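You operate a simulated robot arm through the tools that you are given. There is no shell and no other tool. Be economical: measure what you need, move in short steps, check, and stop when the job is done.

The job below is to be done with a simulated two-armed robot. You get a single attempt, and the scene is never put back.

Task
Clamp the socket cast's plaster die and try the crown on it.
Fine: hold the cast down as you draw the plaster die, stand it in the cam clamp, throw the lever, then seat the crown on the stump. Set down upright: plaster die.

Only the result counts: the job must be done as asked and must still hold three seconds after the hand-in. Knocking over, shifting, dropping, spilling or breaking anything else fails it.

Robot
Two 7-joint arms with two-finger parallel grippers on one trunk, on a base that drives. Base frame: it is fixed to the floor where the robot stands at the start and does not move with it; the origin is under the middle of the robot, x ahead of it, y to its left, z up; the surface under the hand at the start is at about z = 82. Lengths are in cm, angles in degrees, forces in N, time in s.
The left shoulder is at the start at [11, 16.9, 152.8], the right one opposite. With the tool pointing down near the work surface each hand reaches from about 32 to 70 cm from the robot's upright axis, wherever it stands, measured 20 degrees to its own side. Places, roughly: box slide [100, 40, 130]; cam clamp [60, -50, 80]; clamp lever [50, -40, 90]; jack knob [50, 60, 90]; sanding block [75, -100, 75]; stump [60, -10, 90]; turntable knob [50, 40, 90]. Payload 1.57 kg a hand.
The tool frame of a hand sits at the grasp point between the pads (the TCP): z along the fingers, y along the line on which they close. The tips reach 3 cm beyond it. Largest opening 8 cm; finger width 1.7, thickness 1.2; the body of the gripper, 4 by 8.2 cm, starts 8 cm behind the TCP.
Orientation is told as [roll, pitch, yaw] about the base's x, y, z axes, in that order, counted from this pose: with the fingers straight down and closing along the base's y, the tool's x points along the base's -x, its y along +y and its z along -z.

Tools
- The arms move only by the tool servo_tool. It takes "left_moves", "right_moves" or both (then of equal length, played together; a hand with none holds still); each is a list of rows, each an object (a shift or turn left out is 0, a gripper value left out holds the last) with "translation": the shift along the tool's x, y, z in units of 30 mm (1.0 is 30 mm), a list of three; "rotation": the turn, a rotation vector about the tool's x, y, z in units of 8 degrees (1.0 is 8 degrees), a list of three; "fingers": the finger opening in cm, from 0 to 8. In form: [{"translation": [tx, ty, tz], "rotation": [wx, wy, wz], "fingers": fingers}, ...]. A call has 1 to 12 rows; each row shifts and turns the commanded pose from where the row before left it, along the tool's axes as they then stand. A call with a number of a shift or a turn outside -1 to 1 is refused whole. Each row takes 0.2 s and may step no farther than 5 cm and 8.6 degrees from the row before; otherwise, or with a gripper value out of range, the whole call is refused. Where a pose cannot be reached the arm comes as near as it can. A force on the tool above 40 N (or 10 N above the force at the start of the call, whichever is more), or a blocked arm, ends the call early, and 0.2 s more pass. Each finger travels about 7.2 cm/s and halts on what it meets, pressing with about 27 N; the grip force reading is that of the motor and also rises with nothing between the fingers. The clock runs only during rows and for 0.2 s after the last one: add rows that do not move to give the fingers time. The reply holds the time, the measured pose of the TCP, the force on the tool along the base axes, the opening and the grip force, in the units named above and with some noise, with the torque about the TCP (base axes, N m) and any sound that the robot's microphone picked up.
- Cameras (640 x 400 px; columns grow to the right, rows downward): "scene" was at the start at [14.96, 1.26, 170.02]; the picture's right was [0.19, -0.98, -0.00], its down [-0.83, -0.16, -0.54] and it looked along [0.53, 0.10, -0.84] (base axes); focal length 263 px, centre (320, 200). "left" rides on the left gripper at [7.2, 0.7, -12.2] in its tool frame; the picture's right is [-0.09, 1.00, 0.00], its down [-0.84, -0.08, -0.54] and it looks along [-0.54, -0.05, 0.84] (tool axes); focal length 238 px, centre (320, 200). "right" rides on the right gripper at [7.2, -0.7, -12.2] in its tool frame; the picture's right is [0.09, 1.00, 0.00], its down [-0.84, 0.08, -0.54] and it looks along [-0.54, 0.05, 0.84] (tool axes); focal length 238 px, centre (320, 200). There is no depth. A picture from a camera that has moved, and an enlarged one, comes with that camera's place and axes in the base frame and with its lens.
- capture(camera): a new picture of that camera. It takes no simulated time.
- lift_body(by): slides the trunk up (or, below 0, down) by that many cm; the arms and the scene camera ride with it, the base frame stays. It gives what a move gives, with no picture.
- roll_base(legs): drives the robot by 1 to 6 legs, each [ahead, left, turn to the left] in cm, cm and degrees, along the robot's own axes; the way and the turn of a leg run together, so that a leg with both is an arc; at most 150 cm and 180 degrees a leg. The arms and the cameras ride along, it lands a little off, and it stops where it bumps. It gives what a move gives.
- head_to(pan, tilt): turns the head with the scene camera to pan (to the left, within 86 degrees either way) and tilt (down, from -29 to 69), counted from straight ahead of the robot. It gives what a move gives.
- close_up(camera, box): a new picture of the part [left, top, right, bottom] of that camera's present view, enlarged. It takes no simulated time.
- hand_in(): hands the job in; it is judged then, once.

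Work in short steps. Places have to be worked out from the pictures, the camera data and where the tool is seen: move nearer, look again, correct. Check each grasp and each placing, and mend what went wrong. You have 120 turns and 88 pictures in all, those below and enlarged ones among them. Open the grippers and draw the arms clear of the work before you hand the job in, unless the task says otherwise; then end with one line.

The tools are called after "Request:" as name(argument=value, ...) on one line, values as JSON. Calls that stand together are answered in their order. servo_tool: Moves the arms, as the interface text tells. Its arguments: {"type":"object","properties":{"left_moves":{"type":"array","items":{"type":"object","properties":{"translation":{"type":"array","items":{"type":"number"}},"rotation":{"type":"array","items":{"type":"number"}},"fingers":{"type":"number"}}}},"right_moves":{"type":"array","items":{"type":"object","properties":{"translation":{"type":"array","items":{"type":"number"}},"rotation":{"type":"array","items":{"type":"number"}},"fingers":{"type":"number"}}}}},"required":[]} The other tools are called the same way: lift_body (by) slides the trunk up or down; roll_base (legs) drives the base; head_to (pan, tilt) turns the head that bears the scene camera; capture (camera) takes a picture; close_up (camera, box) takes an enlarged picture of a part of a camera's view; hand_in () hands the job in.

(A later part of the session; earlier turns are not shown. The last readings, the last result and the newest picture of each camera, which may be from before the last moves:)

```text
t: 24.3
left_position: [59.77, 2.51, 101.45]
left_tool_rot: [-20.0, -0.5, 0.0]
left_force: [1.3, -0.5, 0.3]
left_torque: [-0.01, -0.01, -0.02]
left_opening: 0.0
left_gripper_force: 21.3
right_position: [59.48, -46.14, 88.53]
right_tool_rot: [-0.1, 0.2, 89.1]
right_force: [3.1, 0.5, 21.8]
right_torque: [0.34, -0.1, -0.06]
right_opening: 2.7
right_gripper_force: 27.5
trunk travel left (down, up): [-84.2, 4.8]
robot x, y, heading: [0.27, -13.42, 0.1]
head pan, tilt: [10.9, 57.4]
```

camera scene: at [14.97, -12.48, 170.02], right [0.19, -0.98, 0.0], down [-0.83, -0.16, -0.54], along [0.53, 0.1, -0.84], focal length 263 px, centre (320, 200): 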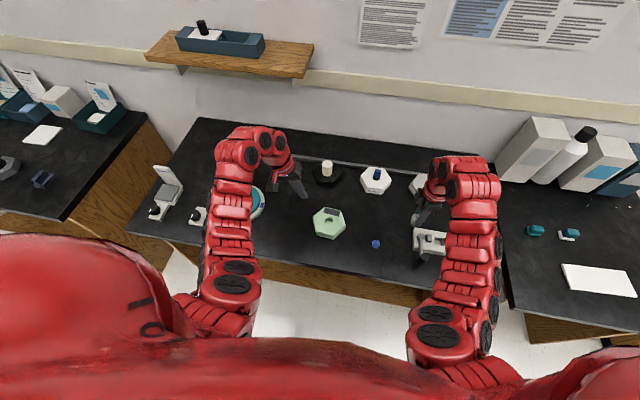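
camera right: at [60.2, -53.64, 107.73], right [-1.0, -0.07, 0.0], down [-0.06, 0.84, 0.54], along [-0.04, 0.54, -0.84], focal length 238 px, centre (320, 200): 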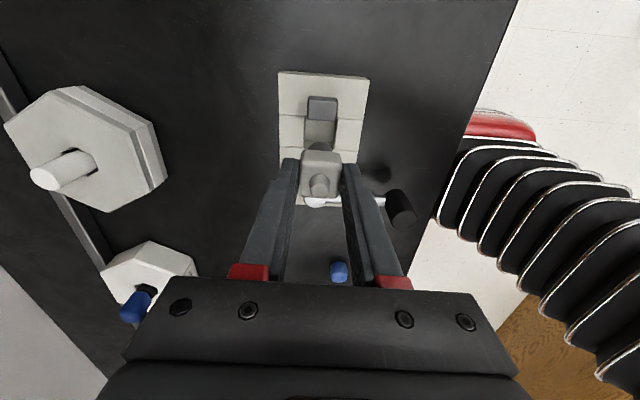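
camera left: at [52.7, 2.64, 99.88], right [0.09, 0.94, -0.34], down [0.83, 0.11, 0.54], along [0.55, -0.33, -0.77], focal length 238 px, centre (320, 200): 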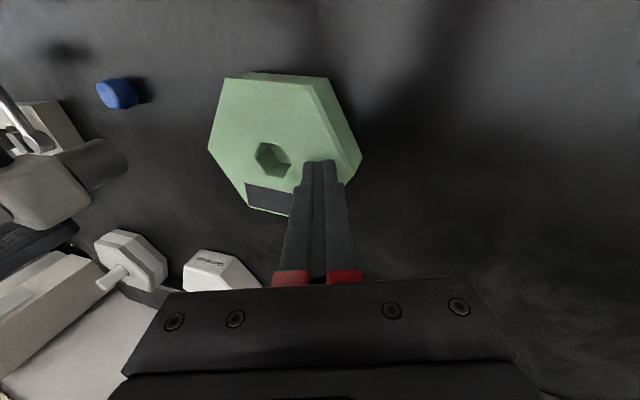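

Bottomed out (22 N). Relieve slightly, then open the fingers.

Request:
servo_tool(right_moves=[{"translation": [0, 0, -0.06]}, {"fingers": 4.2}, {}, {}])

Request:
close_up(camera="right", box=[245, 80, 405, 225])

Request:
close_up(camera="scene", box=[390, 190, 480, 260])

```text
t: 25.3
left_position: [59.92, 2.36, 101.21]
left_tool_rot: [-19.9, -0.2, 0.0]
left_force: [0.2, 0.0, -0.2]
left_torque: [-0.01, 0.02, 0.02]
left_opening: 0.0
left_gripper_force: 21.2
right_position: [59.45, -46.28, 88.41]
right_tool_rot: [0.2, -0.1, 89.0]
right_force: [0.0, 0.1, 0.2]
right_torque: [0.02, -0.03, -0.03]
right_opening: 4.15
right_gripper_force: 0.0
trunk travel left (down, up): [-84.2, 4.8]
robot x, y, heading: [0.18, -13.59, 0.3]
head pan, tilt: [10.9, 57.4]
```

```text
2.76 times, centred on (325, 152) of right
camera zoom: at [60.21, -53.67, 100.65], right [-1.0, -0.08, 0.0], down [-0.06, 0.84, 0.54], along [-0.04, 0.54, -0.84], focal length 658 px, centre (306, 331)
```

zoom: 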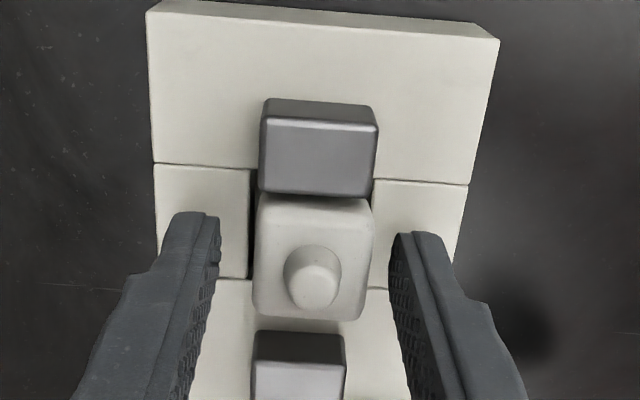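

```text
5.71 times, centred on (435, 225) of scene
camera zoom: at [14.98, -12.41, 170.02], right [0.19, -0.98, 0.0], down [-0.83, -0.16, -0.54], along [0.53, 0.1, -0.84], focal length 1501 px, centre (-337, 57)
```

zoom: 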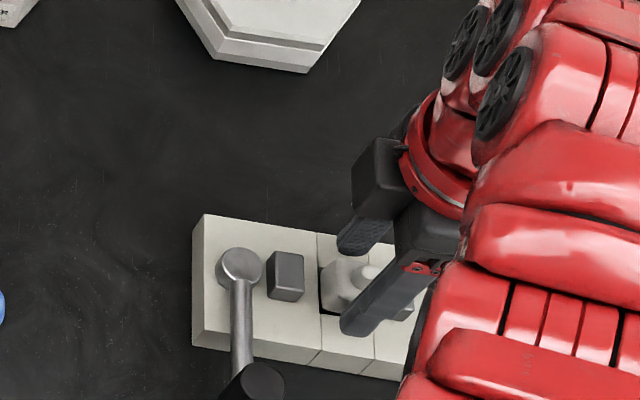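

Die stands in the pocket between the jaws. Raise the right hand straight up and look at die and lever.

Request:
servo_tool(right_moves=[{"translation": [0, 0, -0.3]}, {"translation": [0, 0, -0.6]}, {"translation": [0, 0, -0.9]}, {"translation": [0, 0, -0.9]}, {"translation": [0, 0, -0.9]}])

Request:
capture(camera="right")

Request:
close_up(camera="scene", box=[390, 190, 480, 260])

```text
t: 26.5
left_position: [59.93, 2.31, 101.2]
left_tool_rot: [-20.1, -0.4, 0.1]
left_force: [0.2, 0.2, 0.1]
left_torque: [-0.02, 0.02, -0.02]
left_opening: 0.0
left_gripper_force: 20.8
right_position: [59.52, -46.2, 99.21]
right_tool_rot: [0.3, 0.0, 89.0]
right_force: [-0.9, -0.3, -1.6]
right_torque: [-0.02, 0.0, -0.01]
right_opening: 4.19
right_gripper_force: 0.0
trunk travel left (down, up): [-84.2, 4.8]
robot x, y, heading: [-0.1, -13.98, -0.0]
head pan, tilt: [10.9, 57.4]
```

```text
48 pictures are left
camera right: at [60.16, -53.5, 111.51], right [-1.0, -0.08, 0.0], down [-0.06, 0.84, 0.54], along [-0.04, 0.54, -0.84], focal length 238 px, centre (320, 200)
```

right: 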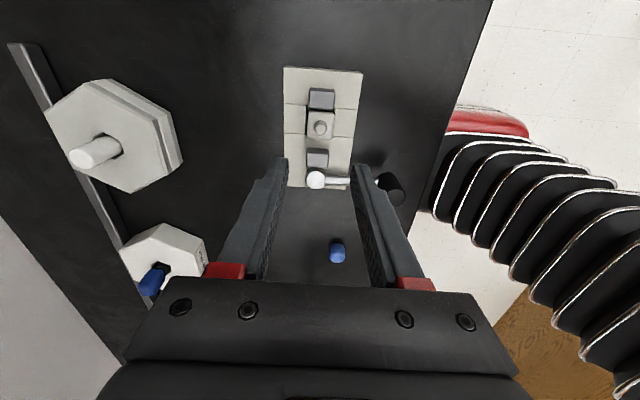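

```text
5.71 times, centred on (435, 225) of scene
camera zoom: at [14.9, -12.34, 170.03], right [0.19, -0.98, 0.0], down [-0.83, -0.16, -0.54], along [0.53, 0.1, -0.84], focal length 1501 px, centre (-337, 57)
```

zoom: 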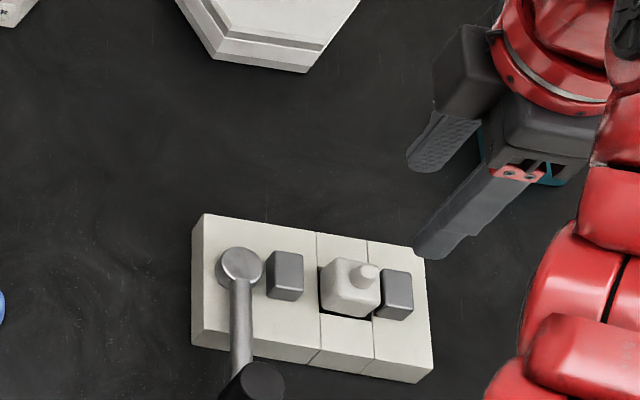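

Die stands well. Now study the lever: close-ups from both cameras.

Request:
close_up(camera="right", box=[275, 60, 420, 220])

Request:
close_up(camera="scene", box=[405, 220, 465, 270])

```text
2.50 times, centred on (348, 140) of right
camera zoom: at [60.16, -53.5, 111.51], right [-1.0, -0.08, 0.0], down [-0.06, 0.84, 0.54], along [-0.04, 0.54, -0.84], focal length 596 px, centre (251, 350)
```

zoom: 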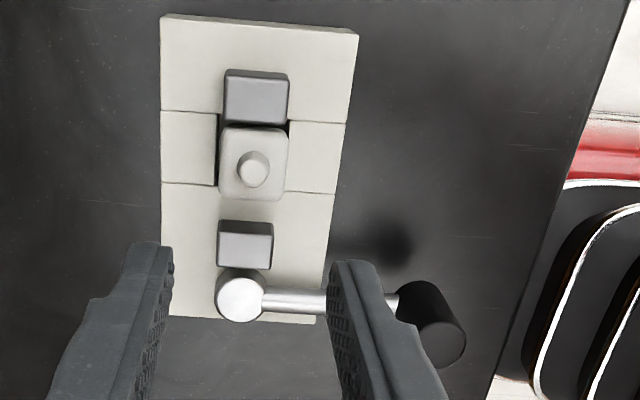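

```text
8.00 times, centred on (435, 245) of scene
camera zoom: at [14.9, -12.34, 170.03], right [0.19, -0.98, 0.0], down [-0.83, -0.16, -0.54], along [0.53, 0.1, -0.84], focal length 2101 px, centre (-600, -160)
```

zoom: 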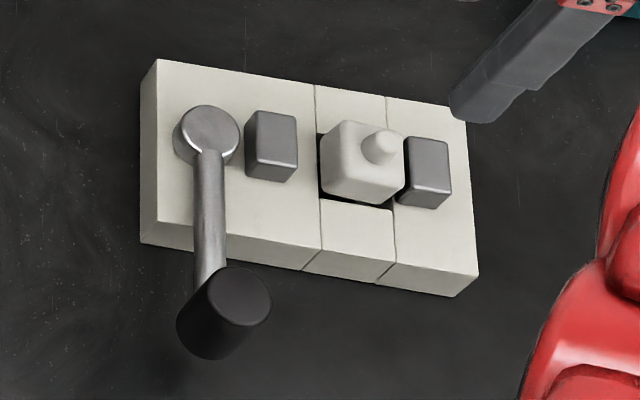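

Knob top is at about [50.9,-40.1,89], radius ~1.2; pivot [59.8,-40.1]. I'll close the right fingers and place them on the -y side of the knob to push it toward +y (the sweep away from the die).

Request:
servo_tool(right_moves=[{"translation": [-0.23, 0.72, 0], "fingers": 0}, {"translation": [-0.23, 0.72, 0]}, {"translation": [-0.23, 0.72, 0]}, {"translation": [-0.23, 0.72, 0]}, {"translation": [0, 0, 0.8]}, {"translation": [0, 0, 0.8]}, {"translation": [0, 0, 0.8]}, {"translation": [0, 0, 0.7]}])

Request:
capture(camera="right")

```text
t: 28.3
left_position: [59.85, 2.35, 101.22]
left_tool_rot: [-19.9, -0.4, -0.1]
left_force: [-0.1, 0.6, 0.4]
left_torque: [0.0, 0.02, 0.0]
left_opening: 0.0
left_gripper_force: 21.2
right_position: [51.02, -43.22, 89.94]
right_tool_rot: [0.2, 0.0, 89.0]
right_force: [0.6, 0.3, 0.0]
right_torque: [0.01, 0.0, -0.03]
right_opening: 0.0
right_gripper_force: 21.8
trunk travel left (down, up): [-84.2, 4.8]
robot x, y, heading: [0.06, -13.39, 0.3]
head pan, tilt: [10.9, 57.4]
```

```text
44 pictures are left
camera right: at [51.66, -50.61, 102.15], right [-1.0, -0.07, 0.0], down [-0.06, 0.84, 0.54], along [-0.04, 0.54, -0.84], focal length 238 px, centre (320, 200)
```

right: 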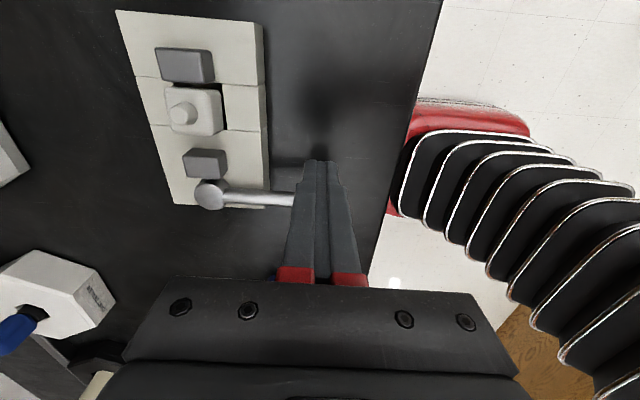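

Fingers are beside the knob. Push +y gently about 2.7 cm and read the forces.

Request:
servo_tool(right_moves=[{"translation": [-0.3, 0, 0]}, {"translation": [-0.3, 0, 0]}, {"translation": [-0.3, 0, 0]}])

Request:
capture(camera="right")

```text
t: 29.1
left_position: [59.98, 2.38, 101.34]
left_tool_rot: [-20.1, -0.3, 0.0]
left_force: [-0.2, -0.1, -0.3]
left_torque: [0.0, 0.01, 0.02]
left_opening: 0.0
left_gripper_force: 20.9
right_position: [51.16, -40.59, 90.05]
right_tool_rot: [0.3, 0.0, 89.0]
right_force: [-1.2, -1.3, -0.5]
right_torque: [-0.09, 0.0, 0.01]
right_opening: 0.0
right_gripper_force: 21.3
trunk travel left (down, up): [-84.2, 4.8]
robot x, y, heading: [-0.16, -13.5, -0.0]
head pan, tilt: [10.9, 57.4]
```

```text
43 pictures are left
camera right: at [51.7, -47.94, 102.22], right [-1.0, -0.08, 0.0], down [-0.06, 0.84, 0.54], along [-0.04, 0.54, -0.84], focal length 238 px, centre (320, 200)
```

right: 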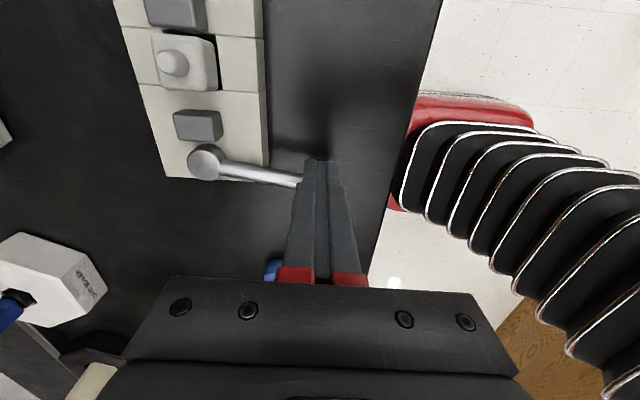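

The lever turns freely that way (≈1.5 N). Continue along the arc to about 50°.

Request:
servo_tool(right_moves=[{"translation": [-0.53, 0.02, 0]}, {"translation": [-0.53, 0.02, 0]}, {"translation": [-0.48, -0.23, 0]}, {"translation": [-0.48, -0.23, 0]}])

Request:
capture(camera="right")

```text
t: 30.1
left_position: [59.93, 2.43, 101.2]
left_tool_rot: [-20.0, -0.3, 0.2]
left_force: [-0.6, 0.6, -1.0]
left_torque: [0.02, 0.01, 0.01]
left_opening: 0.0
left_gripper_force: 21.4
right_position: [52.37, -34.55, 89.91]
right_tool_rot: [0.4, 0.0, 89.1]
right_force: [0.4, -0.8, -0.9]
right_torque: [-0.13, 0.03, -0.02]
right_opening: 0.01
right_gripper_force: 21.0
trunk travel left (down, up): [-84.2, 4.8]
robot x, y, heading: [-0.29, -13.5, 0.1]
head pan, tilt: [10.9, 57.4]
```

```text
42 pictures are left
camera right: at [52.92, -41.86, 102.21], right [-1.0, -0.08, 0.01], down [-0.06, 0.84, 0.54], along [-0.05, 0.54, -0.84], focal length 238 px, centre (320, 200)
```

right: 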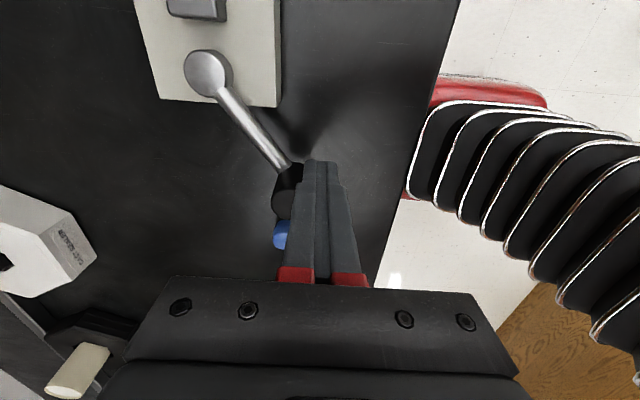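

Lever at ~50°. Check jaw movement from the scene camera.

Request:
close_up(camera="scene", box=[390, 205, 470, 265])

```text
6.67 times, centred on (430, 235) of scene
camera zoom: at [14.96, -12.33, 170.02], right [0.19, -0.98, 0.0], down [-0.83, -0.16, -0.54], along [0.53, 0.1, -0.84], focal length 1751 px, centre (-413, -33)
```

zoom: 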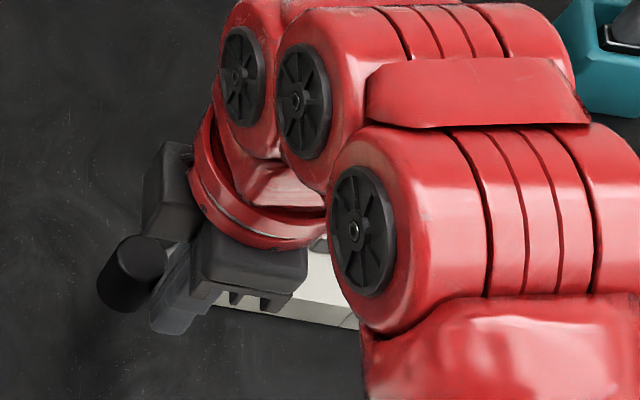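

Occluded; continue pushing along the arc to about 90°.

Request:
servo_tool(right_moves=[{"translation": [-0.37, -0.4, 0]}, {"translation": [-0.37, -0.4, 0]}, {"translation": [-0.2, -0.47, 0]}, {"translation": [-0.2, -0.47, 0]}])

Request:
capture(camera="right")

```text
t: 31.1
left_position: [59.7, 2.34, 101.49]
left_tool_rot: [-19.9, -0.5, -0.1]
left_force: [-0.2, 0.2, -0.5]
left_torque: [0.01, 0.0, -0.03]
left_opening: 0.0
left_gripper_force: 21.6
right_position: [57.08, -31.42, 89.9]
right_tool_rot: [0.4, 0.1, 88.9]
right_force: [-11.3, -4.2, -1.8]
right_torque: [-0.11, 0.18, 0.0]
right_opening: 0.0
right_gripper_force: 21.4
trunk travel left (down, up): [-84.2, 4.8]
robot x, y, heading: [-0.08, -13.58, 0.1]
head pan, tilt: [10.9, 57.4]
```

```text
40 pictures are left
camera right: at [57.86, -38.72, 102.22], right [-1.0, -0.07, 0.01], down [-0.06, 0.84, 0.54], along [-0.05, 0.54, -0.84], focal length 238 px, centre (320, 200)
```

right: 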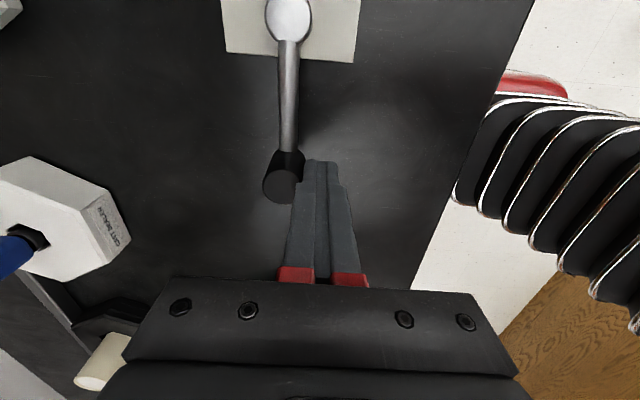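

Lever is about 90° with 11 N resistance—either stop or cam grip. Push a little more to confirm it's fully home.

Request:
servo_tool(right_moves=[{"translation": [0, -0.12, 0]}, {"translation": [0, -0.12, 0]}])

Request:
capture(camera="right")

```text
t: 31.7
left_position: [59.57, 2.4, 101.42]
left_tool_rot: [-20.0, -0.5, -0.1]
left_force: [0.7, -0.1, 0.2]
left_torque: [0.0, 0.03, -0.02]
left_opening: 0.0
left_gripper_force: 20.9
right_position: [57.16, -31.33, 89.87]
right_tool_rot: [1.2, 0.1, 88.8]
right_force: [-20.8, -1.9, 15.8]
right_torque: [0.04, -0.06, 0.07]
right_opening: 0.0
right_gripper_force: 21.4
trunk travel left (down, up): [-84.2, 4.8]
robot x, y, heading: [-0.23, -13.4, 0.1]
head pan, tilt: [10.9, 57.4]
stopped in row 2 (right hand): the force on the tool passed its limit at 44 N (the readings are from after the stop); the commanded pose is now the measured one
```

```text
39 pictures are left
camera right: at [58.06, -38.69, 102.07], right [-1.0, -0.07, 0.02], down [-0.05, 0.84, 0.54], along [-0.06, 0.54, -0.84], focal length 238 px, centre (320, 200)
```

right: 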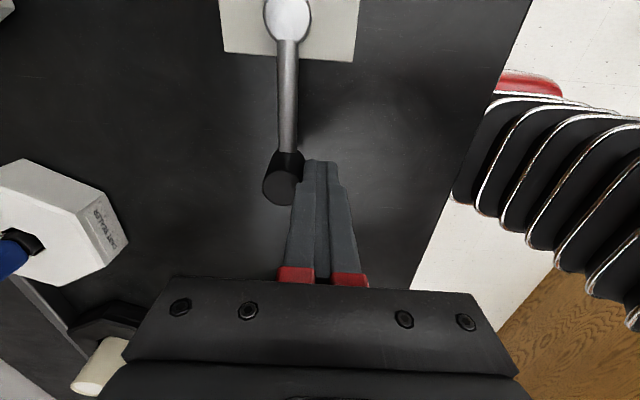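

Solid stop reached. Back off and raise, then inspect clamp and crown.

Request:
servo_tool(right_moves=[{"translation": [0, 0.3, 0]}, {"translation": [0, 0.6, 0]}, {"translation": [0, 0.2, -0.9]}, {"translation": [0, 0, -0.9]}, {"translation": [0.2, 0, -0.8]}, {"translation": [0.9, 0, -0.3]}, {"translation": [0.9, 0, -0.3]}])

Request:
capture(camera="right")

Request:
close_up(camera="scene", box=[360, 200, 480, 275])

```text
t: 33.3
left_position: [59.81, 2.29, 101.31]
left_tool_rot: [-19.9, -0.5, 0.1]
left_force: [0.5, -0.4, -0.5]
left_torque: [0.02, -0.05, -0.03]
left_opening: 0.0
left_gripper_force: 21.5
right_position: [54.42, -37.12, 99.5]
right_tool_rot: [0.9, -0.1, 89.0]
right_force: [-0.7, 0.3, 0.4]
right_torque: [0.03, 0.01, 0.0]
right_opening: 0.02
right_gripper_force: 21.6
trunk travel left (down, up): [-84.2, 4.8]
robot x, y, heading: [0.19, -14.1, -0.1]
head pan, tilt: [10.9, 57.4]
```

```text
38 pictures are left
camera right: at [55.21, -44.63, 111.66], right [-1.0, -0.07, 0.02], down [-0.05, 0.84, 0.54], along [-0.05, 0.54, -0.84], focal length 238 px, centre (320, 200)
```

right: 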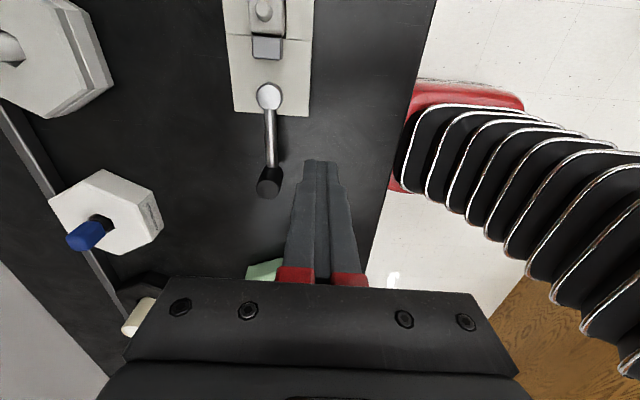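

```text
5.33 times, centred on (420, 238) of scene
camera zoom: at [14.84, -12.46, 170.03], right [0.19, -0.98, 0.0], down [-0.83, -0.16, -0.54], along [0.53, 0.1, -0.84], focal length 1401 px, centre (-213, 0)
```

zoom: 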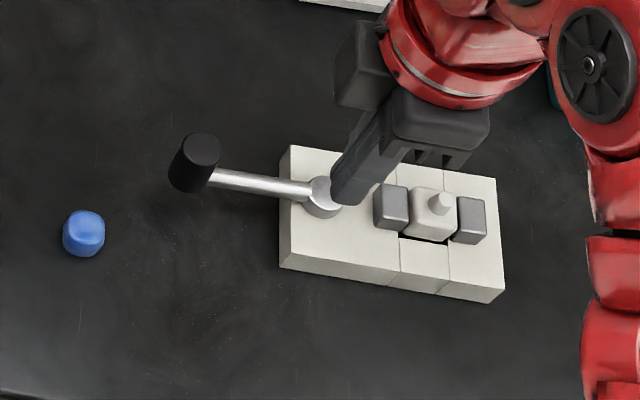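

The jaw has closed on the die and the lever is fully over. Now hover over the crown at [55,-25] and look.

Request:
servo_tool(right_moves=[{"translation": [-1, -0.05, 0], "fingers": 5}, {"translation": [-1, -0.05, 0]}, {"translation": [-1, -0.05, 0]}, {"translation": [-1, -0.05, 0]}, {"translation": [0, 0, 0.5]}])

Request:
capture(camera="right")

Request:
close_up(camera="left", box=[0, 0, 320, 200])

```text
t: 34.5
left_position: [59.88, 2.35, 101.35]
left_tool_rot: [-19.8, -0.4, 0.0]
left_force: [0.2, -0.2, -0.2]
left_torque: [0.01, -0.01, 0.01]
left_opening: 0.0
left_gripper_force: 20.9
right_position: [55.18, -25.16, 97.98]
right_tool_rot: [1.0, 0.1, 88.9]
right_force: [0.3, -0.2, 0.6]
right_torque: [0.01, -0.03, 0.02]
right_opening: 4.99
right_gripper_force: 0.0
trunk travel left (down, up): [-84.2, 4.8]
robot x, y, heading: [-0.01, -13.68, 0.2]
head pan, tilt: [10.9, 57.4]
```

```text
36 pictures are left
camera right: at [55.94, -32.64, 110.1], right [-1.0, -0.07, 0.02], down [-0.05, 0.84, 0.54], along [-0.05, 0.54, -0.84], focal length 238 px, centre (320, 200)
```

right: 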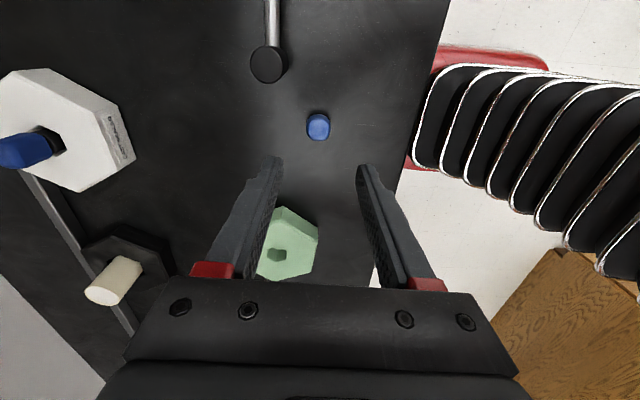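

```text
2.00 times, centred on (160, 100) of left
camera zoom: at [52.58, 7.16, 112.45], right [0.09, 0.94, -0.34], down [0.83, 0.11, 0.54], along [0.54, -0.33, -0.77], focal length 477 px, centre (640, 400)
```

zoom: 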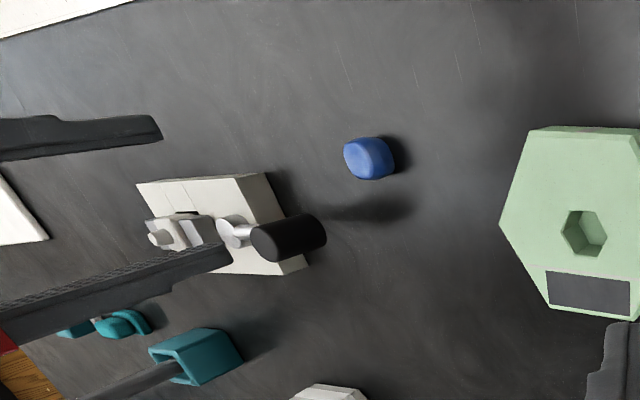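

Zoom on the crown for shape and orientation.

Request:
close_up(camera="right", box=[290, 105, 350, 150])

Request:
close_up(camera="left", box=[160, 55, 220, 100])

```text
8.89 times, centred on (320, 128) of right
camera zoom: at [55.94, -32.64, 110.1], right [-1.0, -0.07, 0.02], down [-0.05, 0.84, 0.54], along [-0.05, 0.54, -0.84], focal length 2119 px, centre (320, 844)
```

zoom: 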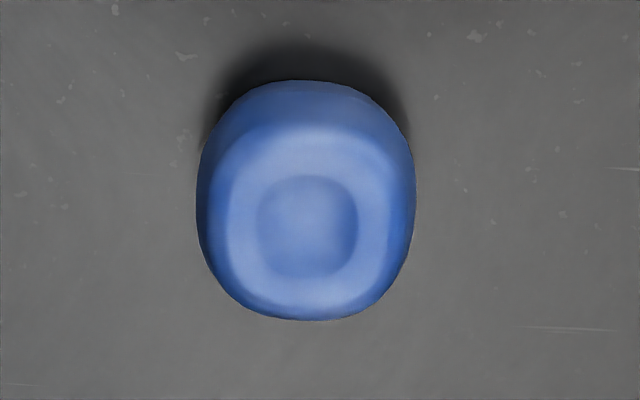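

```text
8.89 times, centred on (190, 78) of left
camera zoom: at [52.58, 7.16, 112.45], right [0.09, 0.94, -0.34], down [0.83, 0.11, 0.54], along [0.54, -0.33, -0.77], focal length 2119 px, centre (1476, 1289)
```

zoom: 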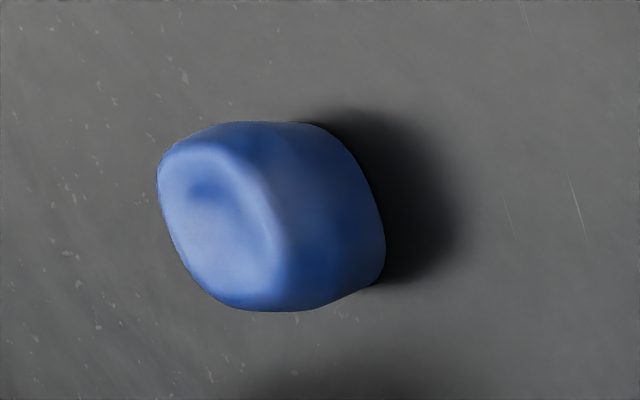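

The crown is upright, centre ≈ [55.2,-24.95], about 2.1 tall and 2.7 wide. Level the hand and descend around it.

Request:
servo_tool(right_moves=[{"translation": [-0.07, 0, 0], "rotation": [0.12, 0, 0]}, {"translation": [0, 0, 0.9]}, {"translation": [0, 0, 0.9]}, {"translation": [0, 0, 0.9]}, {"translation": [0, 0, 0.8]}])

Request:
close_up(camera="right", box=[240, 100, 400, 215])

```text
t: 35.7
left_position: [59.76, 2.38, 101.37]
left_tool_rot: [-19.9, -0.4, 0.0]
left_force: [0.9, 0.4, -0.2]
left_torque: [-0.02, -0.01, 0.0]
left_opening: 0.0
left_gripper_force: 21.5
right_position: [54.88, -25.27, 87.28]
right_tool_rot: [0.0, 0.0, 89.1]
right_force: [-0.1, -0.5, -1.2]
right_torque: [0.02, 0.0, -0.02]
right_opening: 5.0
right_gripper_force: 0.0
trunk travel left (down, up): [-84.2, 4.8]
robot x, y, heading: [-0.23, -13.64, 0.3]
head pan, tilt: [10.9, 57.4]
```

```text
3.48 times, centred on (320, 158) of right
camera zoom: at [55.55, -32.51, 99.52], right [-1.0, -0.07, 0.0], down [-0.06, 0.84, 0.54], along [-0.04, 0.54, -0.84], focal length 829 px, centre (320, 348)
```

zoom: 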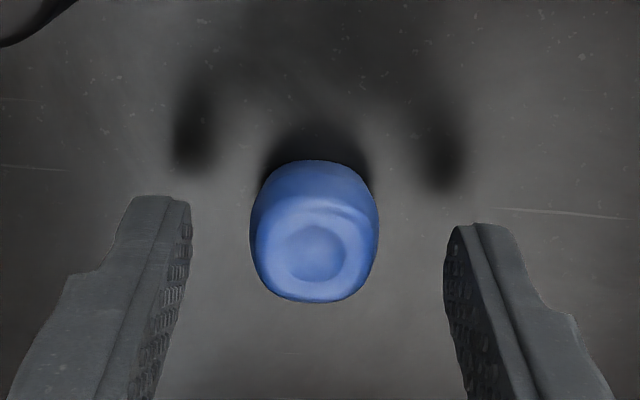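

Crown recomputed at [55.1,-24.95]; small correction and lower to TCP z≈85.6, then close.

Request:
servo_tool(right_moves=[{"translation": [-0.1, -0.07, 0.28]}, {"translation": [0, 0, 0.28]}, {"fingers": 1.5}, {}, {}, {}])

Request:
close_up(camera="right", box=[240, 100, 400, 215])

```text
t: 37.1
left_position: [59.79, 2.31, 101.21]
left_tool_rot: [-20.0, -0.5, -0.1]
left_force: [-0.1, 0.5, 0.0]
left_torque: [-0.01, 0.01, 0.01]
left_opening: 0.02
left_gripper_force: 21.5
right_position: [55.28, -24.78, 85.63]
right_tool_rot: [0.0, 0.1, 88.9]
right_force: [0.4, -0.2, 0.0]
right_torque: [0.0, 0.0, 0.02]
right_opening: 2.67
right_gripper_force: 27.5
trunk travel left (down, up): [-84.2, 4.8]
robot x, y, heading: [-0.08, -13.92, 0.1]
head pan, tilt: [10.9, 57.4]
```

```text
3.48 times, centred on (320, 158) of right
camera zoom: at [55.87, -32.14, 97.89], right [-1.0, -0.07, 0.0], down [-0.06, 0.84, 0.54], along [-0.04, 0.54, -0.84], focal length 829 px, centre (320, 348)
```

zoom: 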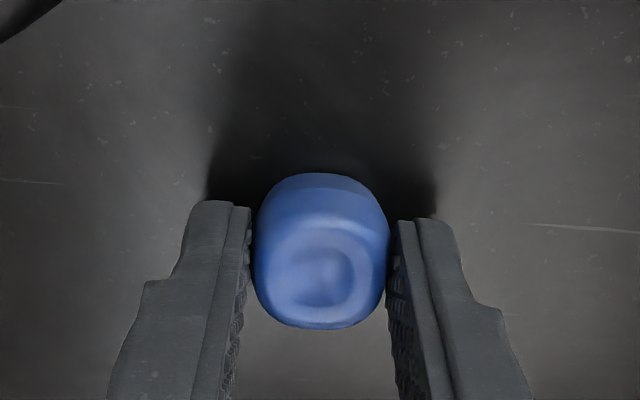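

Crown gripped, centred. Lift and move partway to the clamp, then measure the stump.

Request:
servo_tool(right_moves=[{"translation": [0, 0, -0.5]}, {"translation": [0, 0, -0.9]}, {"translation": [0, 0, -0.9]}, {"translation": [0, 0, -0.9]}, {"translation": [0, 0, -0.9]}, {"translation": [0.9, -0.25, 0]}, {"translation": [0.9, -0.25, 0]}, {"translation": [0.9, -0.25, 0]}, {"translation": [0.9, -0.25, 0]}, {"translation": [0.9, -0.25, 0]}, {"translation": [0.6, -0.25, 0]}])

Request:
capture(camera="right")

Request:
close_up(camera="scene", box=[390, 205, 470, 265])

```text
t: 39.5
left_position: [59.95, 2.28, 101.25]
left_tool_rot: [-19.9, -0.4, 0.0]
left_force: [0.4, 0.6, 0.1]
left_torque: [-0.01, 0.01, 0.01]
left_opening: 0.0
left_gripper_force: 21.6
right_position: [59.64, -40.26, 98.03]
right_tool_rot: [0.0, 0.1, 88.9]
right_force: [0.3, -0.4, -1.1]
right_torque: [0.04, 0.01, -0.03]
right_opening: 2.66
right_gripper_force: 26.8
trunk travel left (down, up): [-84.2, 4.8]
robot x, y, heading: [-0.01, -13.85, 0.2]
head pan, tilt: [10.9, 57.4]
```

```text
30 pictures are left
camera right: at [60.27, -47.57, 110.23], right [-1.0, -0.07, 0.0], down [-0.06, 0.84, 0.54], along [-0.04, 0.54, -0.84], focal length 238 px, centre (320, 200)
```

right: 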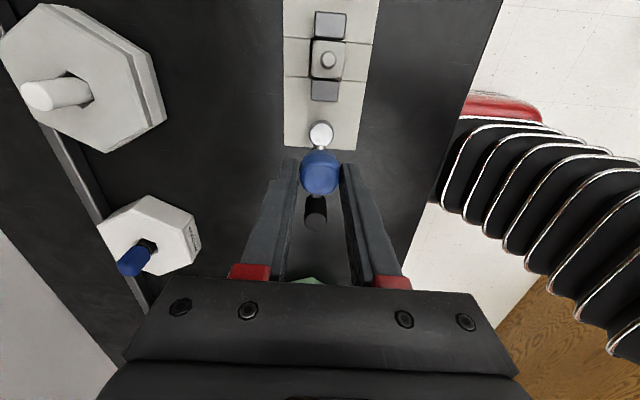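

```text
6.67 times, centred on (430, 235) of scene
camera zoom: at [14.91, -12.4, 170.02], right [0.19, -0.98, 0.0], down [-0.83, -0.16, -0.54], along [0.53, 0.1, -0.84], focal length 1751 px, centre (-413, -33)
```

zoom: 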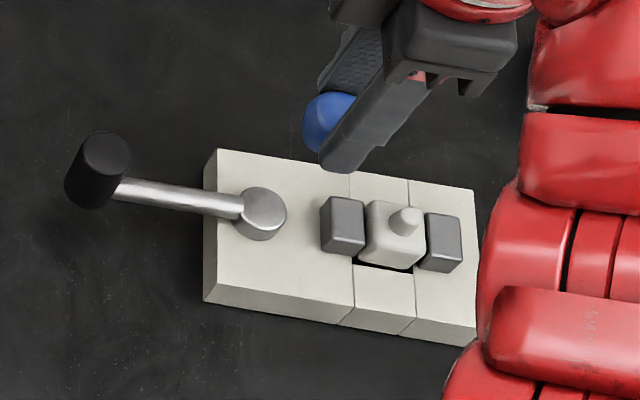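

Request:
close_up(camera="right", box=[285, 0, 375, 110])

```text
3.64 times, centred on (330, 55) of right
camera zoom: at [60.27, -47.57, 110.23], right [-1.0, -0.07, 0.0], down [-0.06, 0.84, 0.54], along [-0.04, 0.54, -0.84], focal length 867 px, centre (284, 727)
```

zoom: 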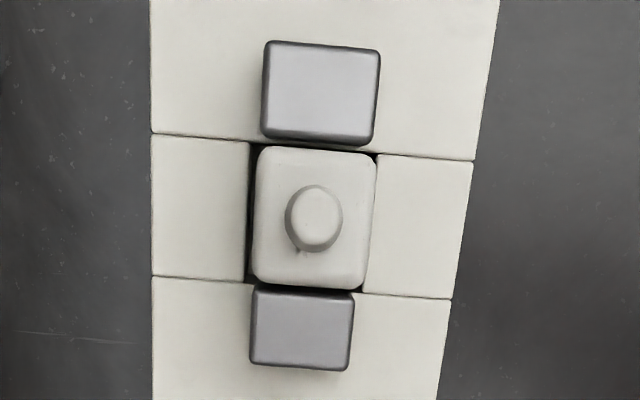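

Stump at ≈[59.5,-46.8], top ≈ z 88.6. Move above it and lower to leave a small gap, then check.

Request:
servo_tool(right_moves=[{"translation": [0.72, 0.01, 0]}, {"translation": [0.72, 0.01, 0]}, {"translation": [0.707, 0, 0]}, {"translation": [0, 0, 0.8]}, {"translation": [0, 0, 0.75]}, {}])

Request:
close_up(camera="right", box=[240, 80, 400, 220])

Request:
close_up(camera="scene", box=[400, 205, 470, 255])

```text
t: 40.9
left_position: [59.79, 2.28, 101.22]
left_tool_rot: [-19.9, -0.4, -0.1]
left_force: [0.1, 0.2, -0.4]
left_torque: [0.0, 0.05, -0.01]
left_opening: 0.0
left_gripper_force: 21.4
right_position: [59.43, -46.72, 93.3]
right_tool_rot: [0.0, 0.0, 89.0]
right_force: [0.0, 0.6, -0.4]
right_torque: [0.01, 0.01, 0.01]
right_opening: 2.65
right_gripper_force: 27.1
trunk travel left (down, up): [-84.2, 4.8]
robot x, y, heading: [-0.24, -13.83, -0.0]
head pan, tilt: [10.9, 57.4]
```

```text
2.86 times, centred on (320, 150) of right
camera zoom: at [60.09, -54.01, 105.64], right [-1.0, -0.07, 0.0], down [-0.06, 0.84, 0.54], along [-0.04, 0.54, -0.84], focal length 681 px, centre (320, 343)
```

zoom: 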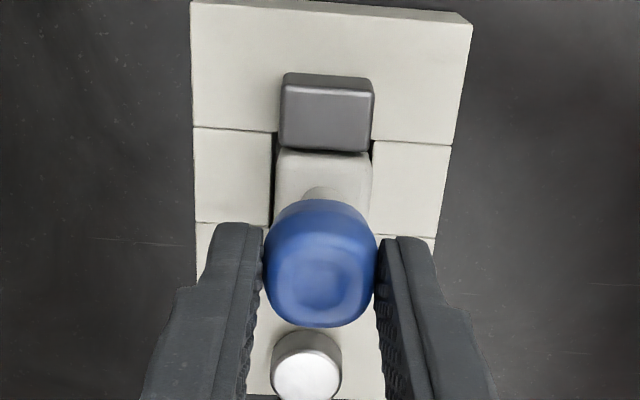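

```text
8.00 times, centred on (435, 230) of scene
camera zoom: at [14.85, -12.4, 170.03], right [0.19, -0.98, 0.0], down [-0.83, -0.16, -0.54], along [0.53, 0.1, -0.84], focal length 2101 px, centre (-600, -40)
```

zoom: 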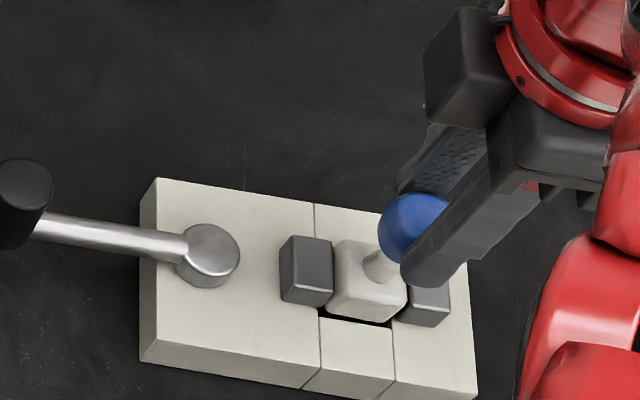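

Crown over stump: x off by ≈0.07, y agrees within 0.1. Correct x and lower in small steps.

Request:
servo_tool(right_moves=[{"translation": [0, 0.022, 0]}, {"translation": [0, 0, 0.12]}, {"translation": [0, 0, 0.12]}, {"translation": [0, 0, 0.12]}])

Request:
close_up(camera="right", box=[240, 80, 400, 220])

Request:
close_up(camera="scene", box=[415, 215, 465, 250])

```text
t: 41.9
left_position: [59.9, 2.34, 101.29]
left_tool_rot: [-20.0, -0.4, 0.0]
left_force: [-1.1, -0.1, 0.2]
left_torque: [0.0, 0.02, 0.0]
left_opening: 0.0
left_gripper_force: 20.8
right_position: [59.27, -46.6, 92.23]
right_tool_rot: [0.2, 0.0, 88.8]
right_force: [0.3, 0.1, -0.2]
right_torque: [-0.05, 0.0, -0.03]
right_opening: 2.64
right_gripper_force: 27.2
trunk travel left (down, up): [-84.2, 4.8]
robot x, y, heading: [-0.08, -13.46, 0.1]
head pan, tilt: [10.9, 57.4]
```

```text
2.86 times, centred on (320, 150) of right
camera zoom: at [59.93, -53.97, 104.46], right [-1.0, -0.07, 0.0], down [-0.06, 0.84, 0.54], along [-0.04, 0.54, -0.84], focal length 681 px, centre (320, 343)
```

zoom: 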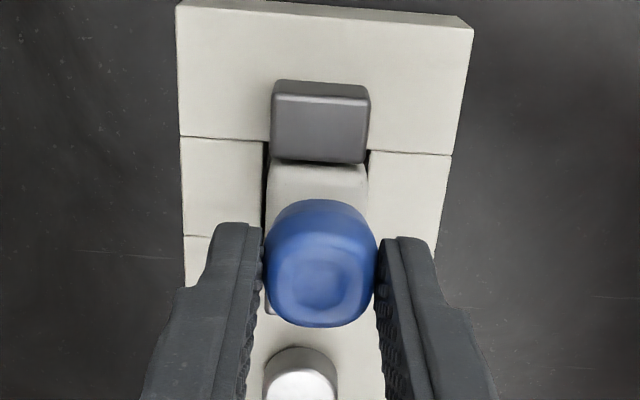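

```text
11.43 times, centred on (440, 232) of scene
camera zoom: at [14.87, -12.4, 170.02], right [0.19, -0.98, 0.0], down [-0.83, -0.16, -0.54], along [0.53, 0.1, -0.84], focal length 3002 px, centre (-1051, -171)
```

zoom: 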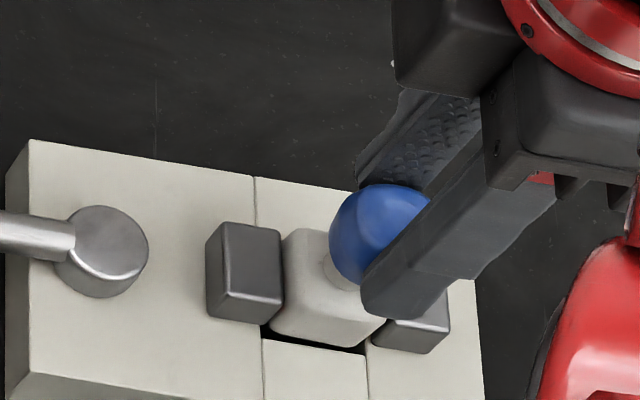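

Well centred (crown vs block within ~0.05). Continue lowering onto the stump.

Request:
servo_tool(right_moves=[{"translation": [0, -0.01, 0.08]}, {"translation": [0, 0, 0.08]}, {"translation": [0, 0, 0.06]}, {}])

Request:
close_up(camera="scene", box=[415, 215, 465, 250])

```text
t: 42.9
left_position: [59.83, 2.33, 101.33]
left_tool_rot: [-20.0, -0.4, 0.0]
left_force: [0.6, -0.5, 0.3]
left_torque: [-0.02, -0.01, -0.03]
left_opening: 0.0
left_gripper_force: 21.1
right_position: [59.29, -46.71, 91.52]
right_tool_rot: [0.1, 0.2, 88.9]
right_force: [-0.3, 0.2, -1.2]
right_torque: [0.0, 0.0, 0.0]
right_opening: 2.62
right_gripper_force: 26.6
trunk travel left (down, up): [-84.2, 4.8]
robot x, y, heading: [-0.32, -13.45, 0.1]
head pan, tilt: [10.9, 57.4]
```

```text
11.43 times, centred on (440, 232) of scene
camera zoom: at [14.88, -12.39, 170.02], right [0.19, -0.98, 0.0], down [-0.83, -0.16, -0.54], along [0.53, 0.1, -0.84], focal length 3002 px, centre (-1051, -171)
```

zoom: 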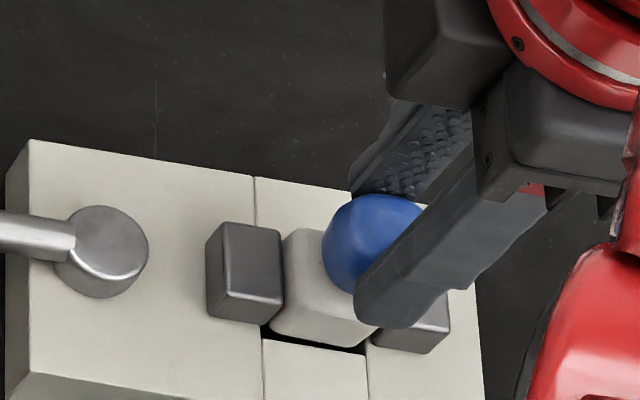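

No force yet, the stump seems inside the crown. Continue in tiny steps until it seats.

Request:
servo_tool(right_moves=[{"translation": [0, 0, 0.06]}, {"translation": [0, 0, 0.05]}, {"translation": [0, 0, 0.05]}, {}])

Request:
close_up(camera="scene", box=[415, 215, 465, 250])

```text
t: 43.9
left_position: [59.9, 2.2, 101.27]
left_tool_rot: [-20.1, -0.4, 0.1]
left_force: [-0.5, 0.6, -0.1]
left_torque: [0.0, -0.02, 0.01]
left_opening: 0.02
left_gripper_force: 21.5
right_position: [59.43, -46.68, 91.19]
right_tool_rot: [0.0, 0.1, 88.9]
right_force: [-0.1, 0.2, 0.0]
right_torque: [0.0, -0.01, 0.0]
right_opening: 2.65
right_gripper_force: 26.8
trunk travel left (down, up): [-84.2, 4.8]
robot x, y, heading: [-0.24, -13.39, -0.1]
head pan, tilt: [10.9, 57.4]
```

```text
11.43 times, centred on (440, 232) of scene
camera zoom: at [14.88, -12.39, 170.02], right [0.19, -0.98, 0.0], down [-0.83, -0.16, -0.54], along [0.53, 0.1, -0.84], focal length 3002 px, centre (-1051, -171)
```

zoom: 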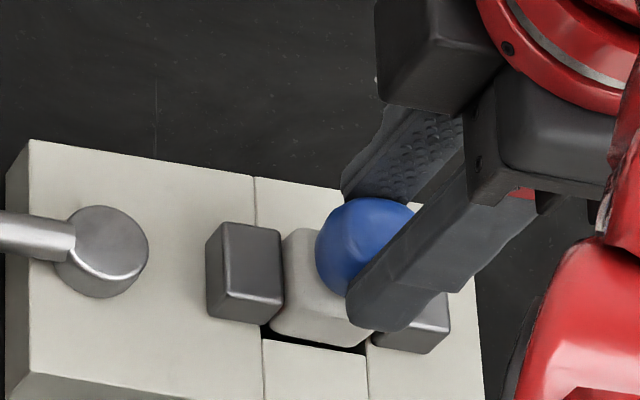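

Request:
servo_tool(right_moves=[{"translation": [0, 0, 0.05]}, {"translation": [0, 0, 0.05]}, {}])

```text
t: 44.7
left_position: [59.89, 2.33, 101.2]
left_tool_rot: [-19.9, -0.3, 0.0]
left_force: [-0.3, 0.6, -0.4]
left_torque: [0.03, 0.01, -0.01]
left_opening: 0.02
left_gripper_force: 21.0
right_position: [59.38, -46.62, 90.85]
right_tool_rot: [-0.1, 0.1, 88.8]
right_force: [0.2, -0.6, -0.2]
right_torque: [0.01, 0.02, 0.02]
right_opening: 2.65
right_gripper_force: 27.0
trunk travel left (down, up): [-84.2, 4.8]
robot x, y, heading: [-0.35, -13.75, -0.3]
head pan, tilt: [10.9, 57.4]
```

Still free at z 90.85; two more small steps.

Request:
servo_tool(right_moves=[{"translation": [0, 0, 0.05]}, {"translation": [0, 0, 0.04]}, {}])

Request:
close_up(camera="right", box=[240, 80, 400, 220])

```text
t: 45.5
left_position: [59.93, 2.32, 101.25]
left_tool_rot: [-20.0, -0.4, 0.0]
left_force: [-0.4, 0.0, -0.7]
left_torque: [0.0, -0.01, 0.0]
left_opening: 0.0
left_gripper_force: 21.8
right_position: [59.37, -46.52, 90.54]
right_tool_rot: [0.0, 0.0, 88.8]
right_force: [-0.4, 0.7, 0.8]
right_torque: [0.04, 0.02, 0.0]
right_opening: 2.65
right_gripper_force: 26.6
trunk travel left (down, up): [-84.2, 4.8]
robot x, y, heading: [0.11, -13.56, 0.1]
head pan, tilt: [10.9, 57.4]
```

```text
2.86 times, centred on (320, 150) of right
camera zoom: at [60.02, -53.89, 102.8], right [-1.0, -0.07, 0.0], down [-0.06, 0.84, 0.54], along [-0.04, 0.54, -0.84], focal length 681 px, centre (320, 343)
```

zoom: 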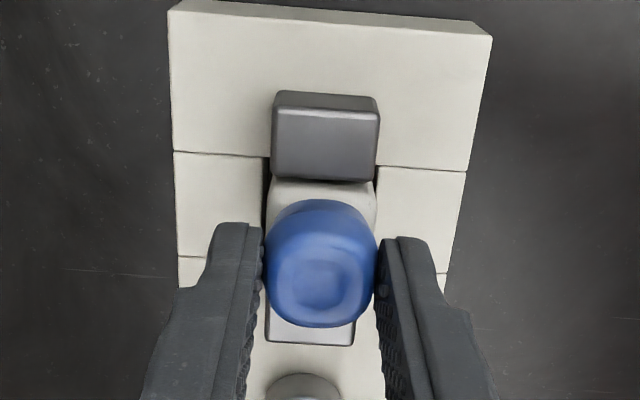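

Request:
servo_tool(right_moves=[{"translation": [0, 0, 0.05]}, {"translation": [0, 0, 0.04]}, {}])

```text
t: 46.3
left_position: [59.65, 2.54, 101.42]
left_tool_rot: [-20.0, -0.4, 0.0]
left_force: [0.2, 0.3, 0.1]
left_torque: [-0.01, -0.01, 0.02]
left_opening: 0.04
left_gripper_force: 21.1
right_position: [59.33, -46.54, 90.44]
right_tool_rot: [-0.3, 0.1, 89.0]
right_force: [0.4, 4.0, 14.5]
right_torque: [0.28, -0.05, -0.01]
right_opening: 2.63
right_gripper_force: 26.8
trunk travel left (down, up): [-84.2, 4.8]
robot x, y, heading: [-0.23, -13.62, -0.1]
head pan, tilt: [10.9, 57.4]
```

Contact at 14.5 N at z 90.4 – the crown is fully down. Release and rise.

Request:
servo_tool(right_moves=[{"translation": [0, 0, -0.04]}, {"fingers": 4.2}, {}, {}, {"translation": [0, 0, -0.4]}, {"translation": [0, 0, -0.8]}, {"translation": [0, 0, -0.9]}, {"translation": [0, 0, -0.9]}])

Request:
close_up(camera="right", box=[240, 60, 400, 220])

Request:
close_up(camera="scene", box=[400, 205, 470, 255])

```text
t: 48.1
left_position: [59.82, 2.32, 101.3]
left_tool_rot: [-20.1, -0.5, 0.0]
left_force: [-0.5, 0.0, 1.1]
left_torque: [-0.01, 0.0, -0.02]
left_opening: 0.0
left_gripper_force: 21.2
right_position: [59.43, -46.52, 99.48]
right_tool_rot: [-0.1, 0.0, 88.9]
right_force: [-0.4, 0.5, 0.3]
right_torque: [0.02, 0.02, -0.01]
right_opening: 4.18
right_gripper_force: 0.0
trunk travel left (down, up): [-84.2, 4.8]
robot x, y, heading: [-0.21, -13.44, 0.1]
head pan, tilt: [10.9, 57.4]
```

```text
2.50 times, centred on (320, 140) of right
camera zoom: at [60.04, -53.89, 111.75], right [-1.0, -0.07, 0.0], down [-0.06, 0.84, 0.54], along [-0.04, 0.54, -0.84], focal length 596 px, centre (320, 350)
```

zoom: 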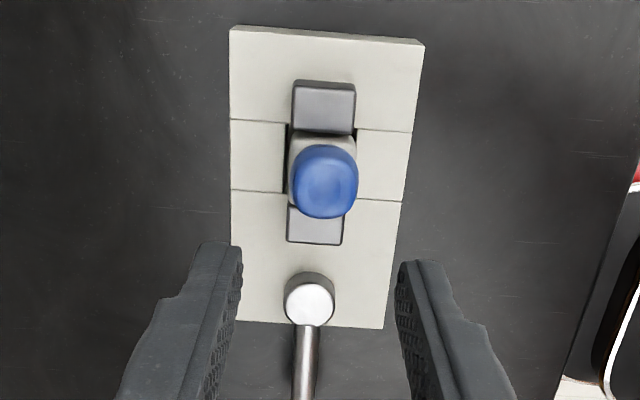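

```text
8.00 times, centred on (435, 230) of scene
camera zoom: at [14.81, -12.35, 170.03], right [0.19, -0.98, 0.0], down [-0.83, -0.16, -0.54], along [0.53, 0.1, -0.84], focal length 2101 px, centre (-600, -40)
```

zoom: 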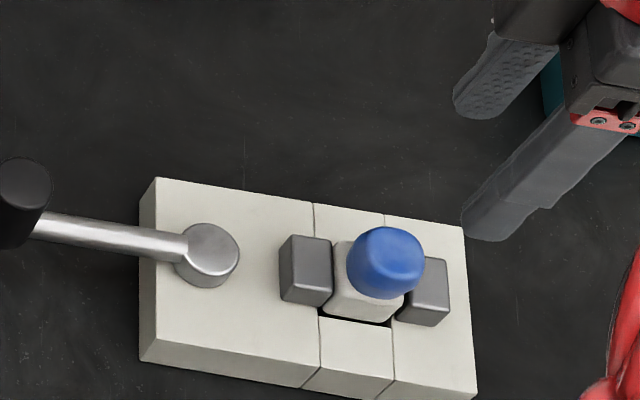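

Looks seated. Check from the left camera's oblique angle that the crown sits flush and not tilted.

Request:
capture(camera="left")

```text
18 pictures are left
camera left: at [52.55, 7.2, 112.45], right [0.09, 0.94, -0.34], down [0.83, 0.11, 0.54], along [0.54, -0.33, -0.77], focal length 238 px, centre (320, 200)
```

left: 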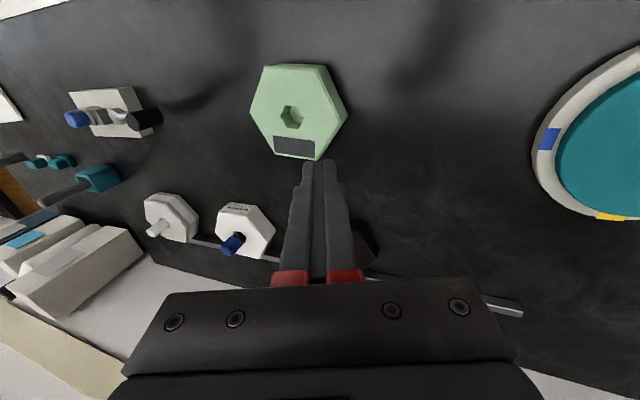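

Request:
close_up(camera="left", box=[50, 80, 170, 150])

```text
5.33 times, centred on (110, 115) of left
camera zoom: at [52.55, 7.2, 112.45], right [0.09, 0.94, -0.34], down [0.83, 0.11, 0.54], along [0.54, -0.33, -0.77], focal length 1271 px, centre (1440, 653)
```

zoom: 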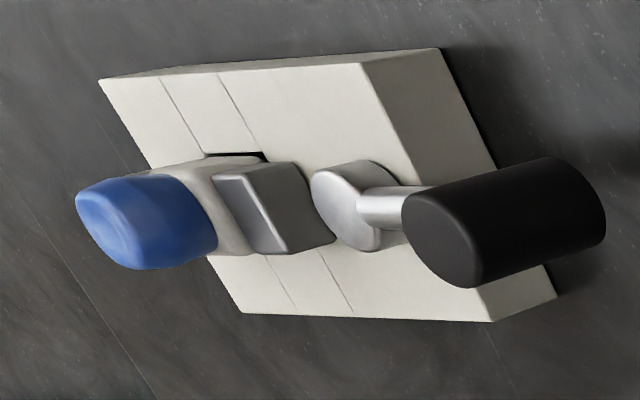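

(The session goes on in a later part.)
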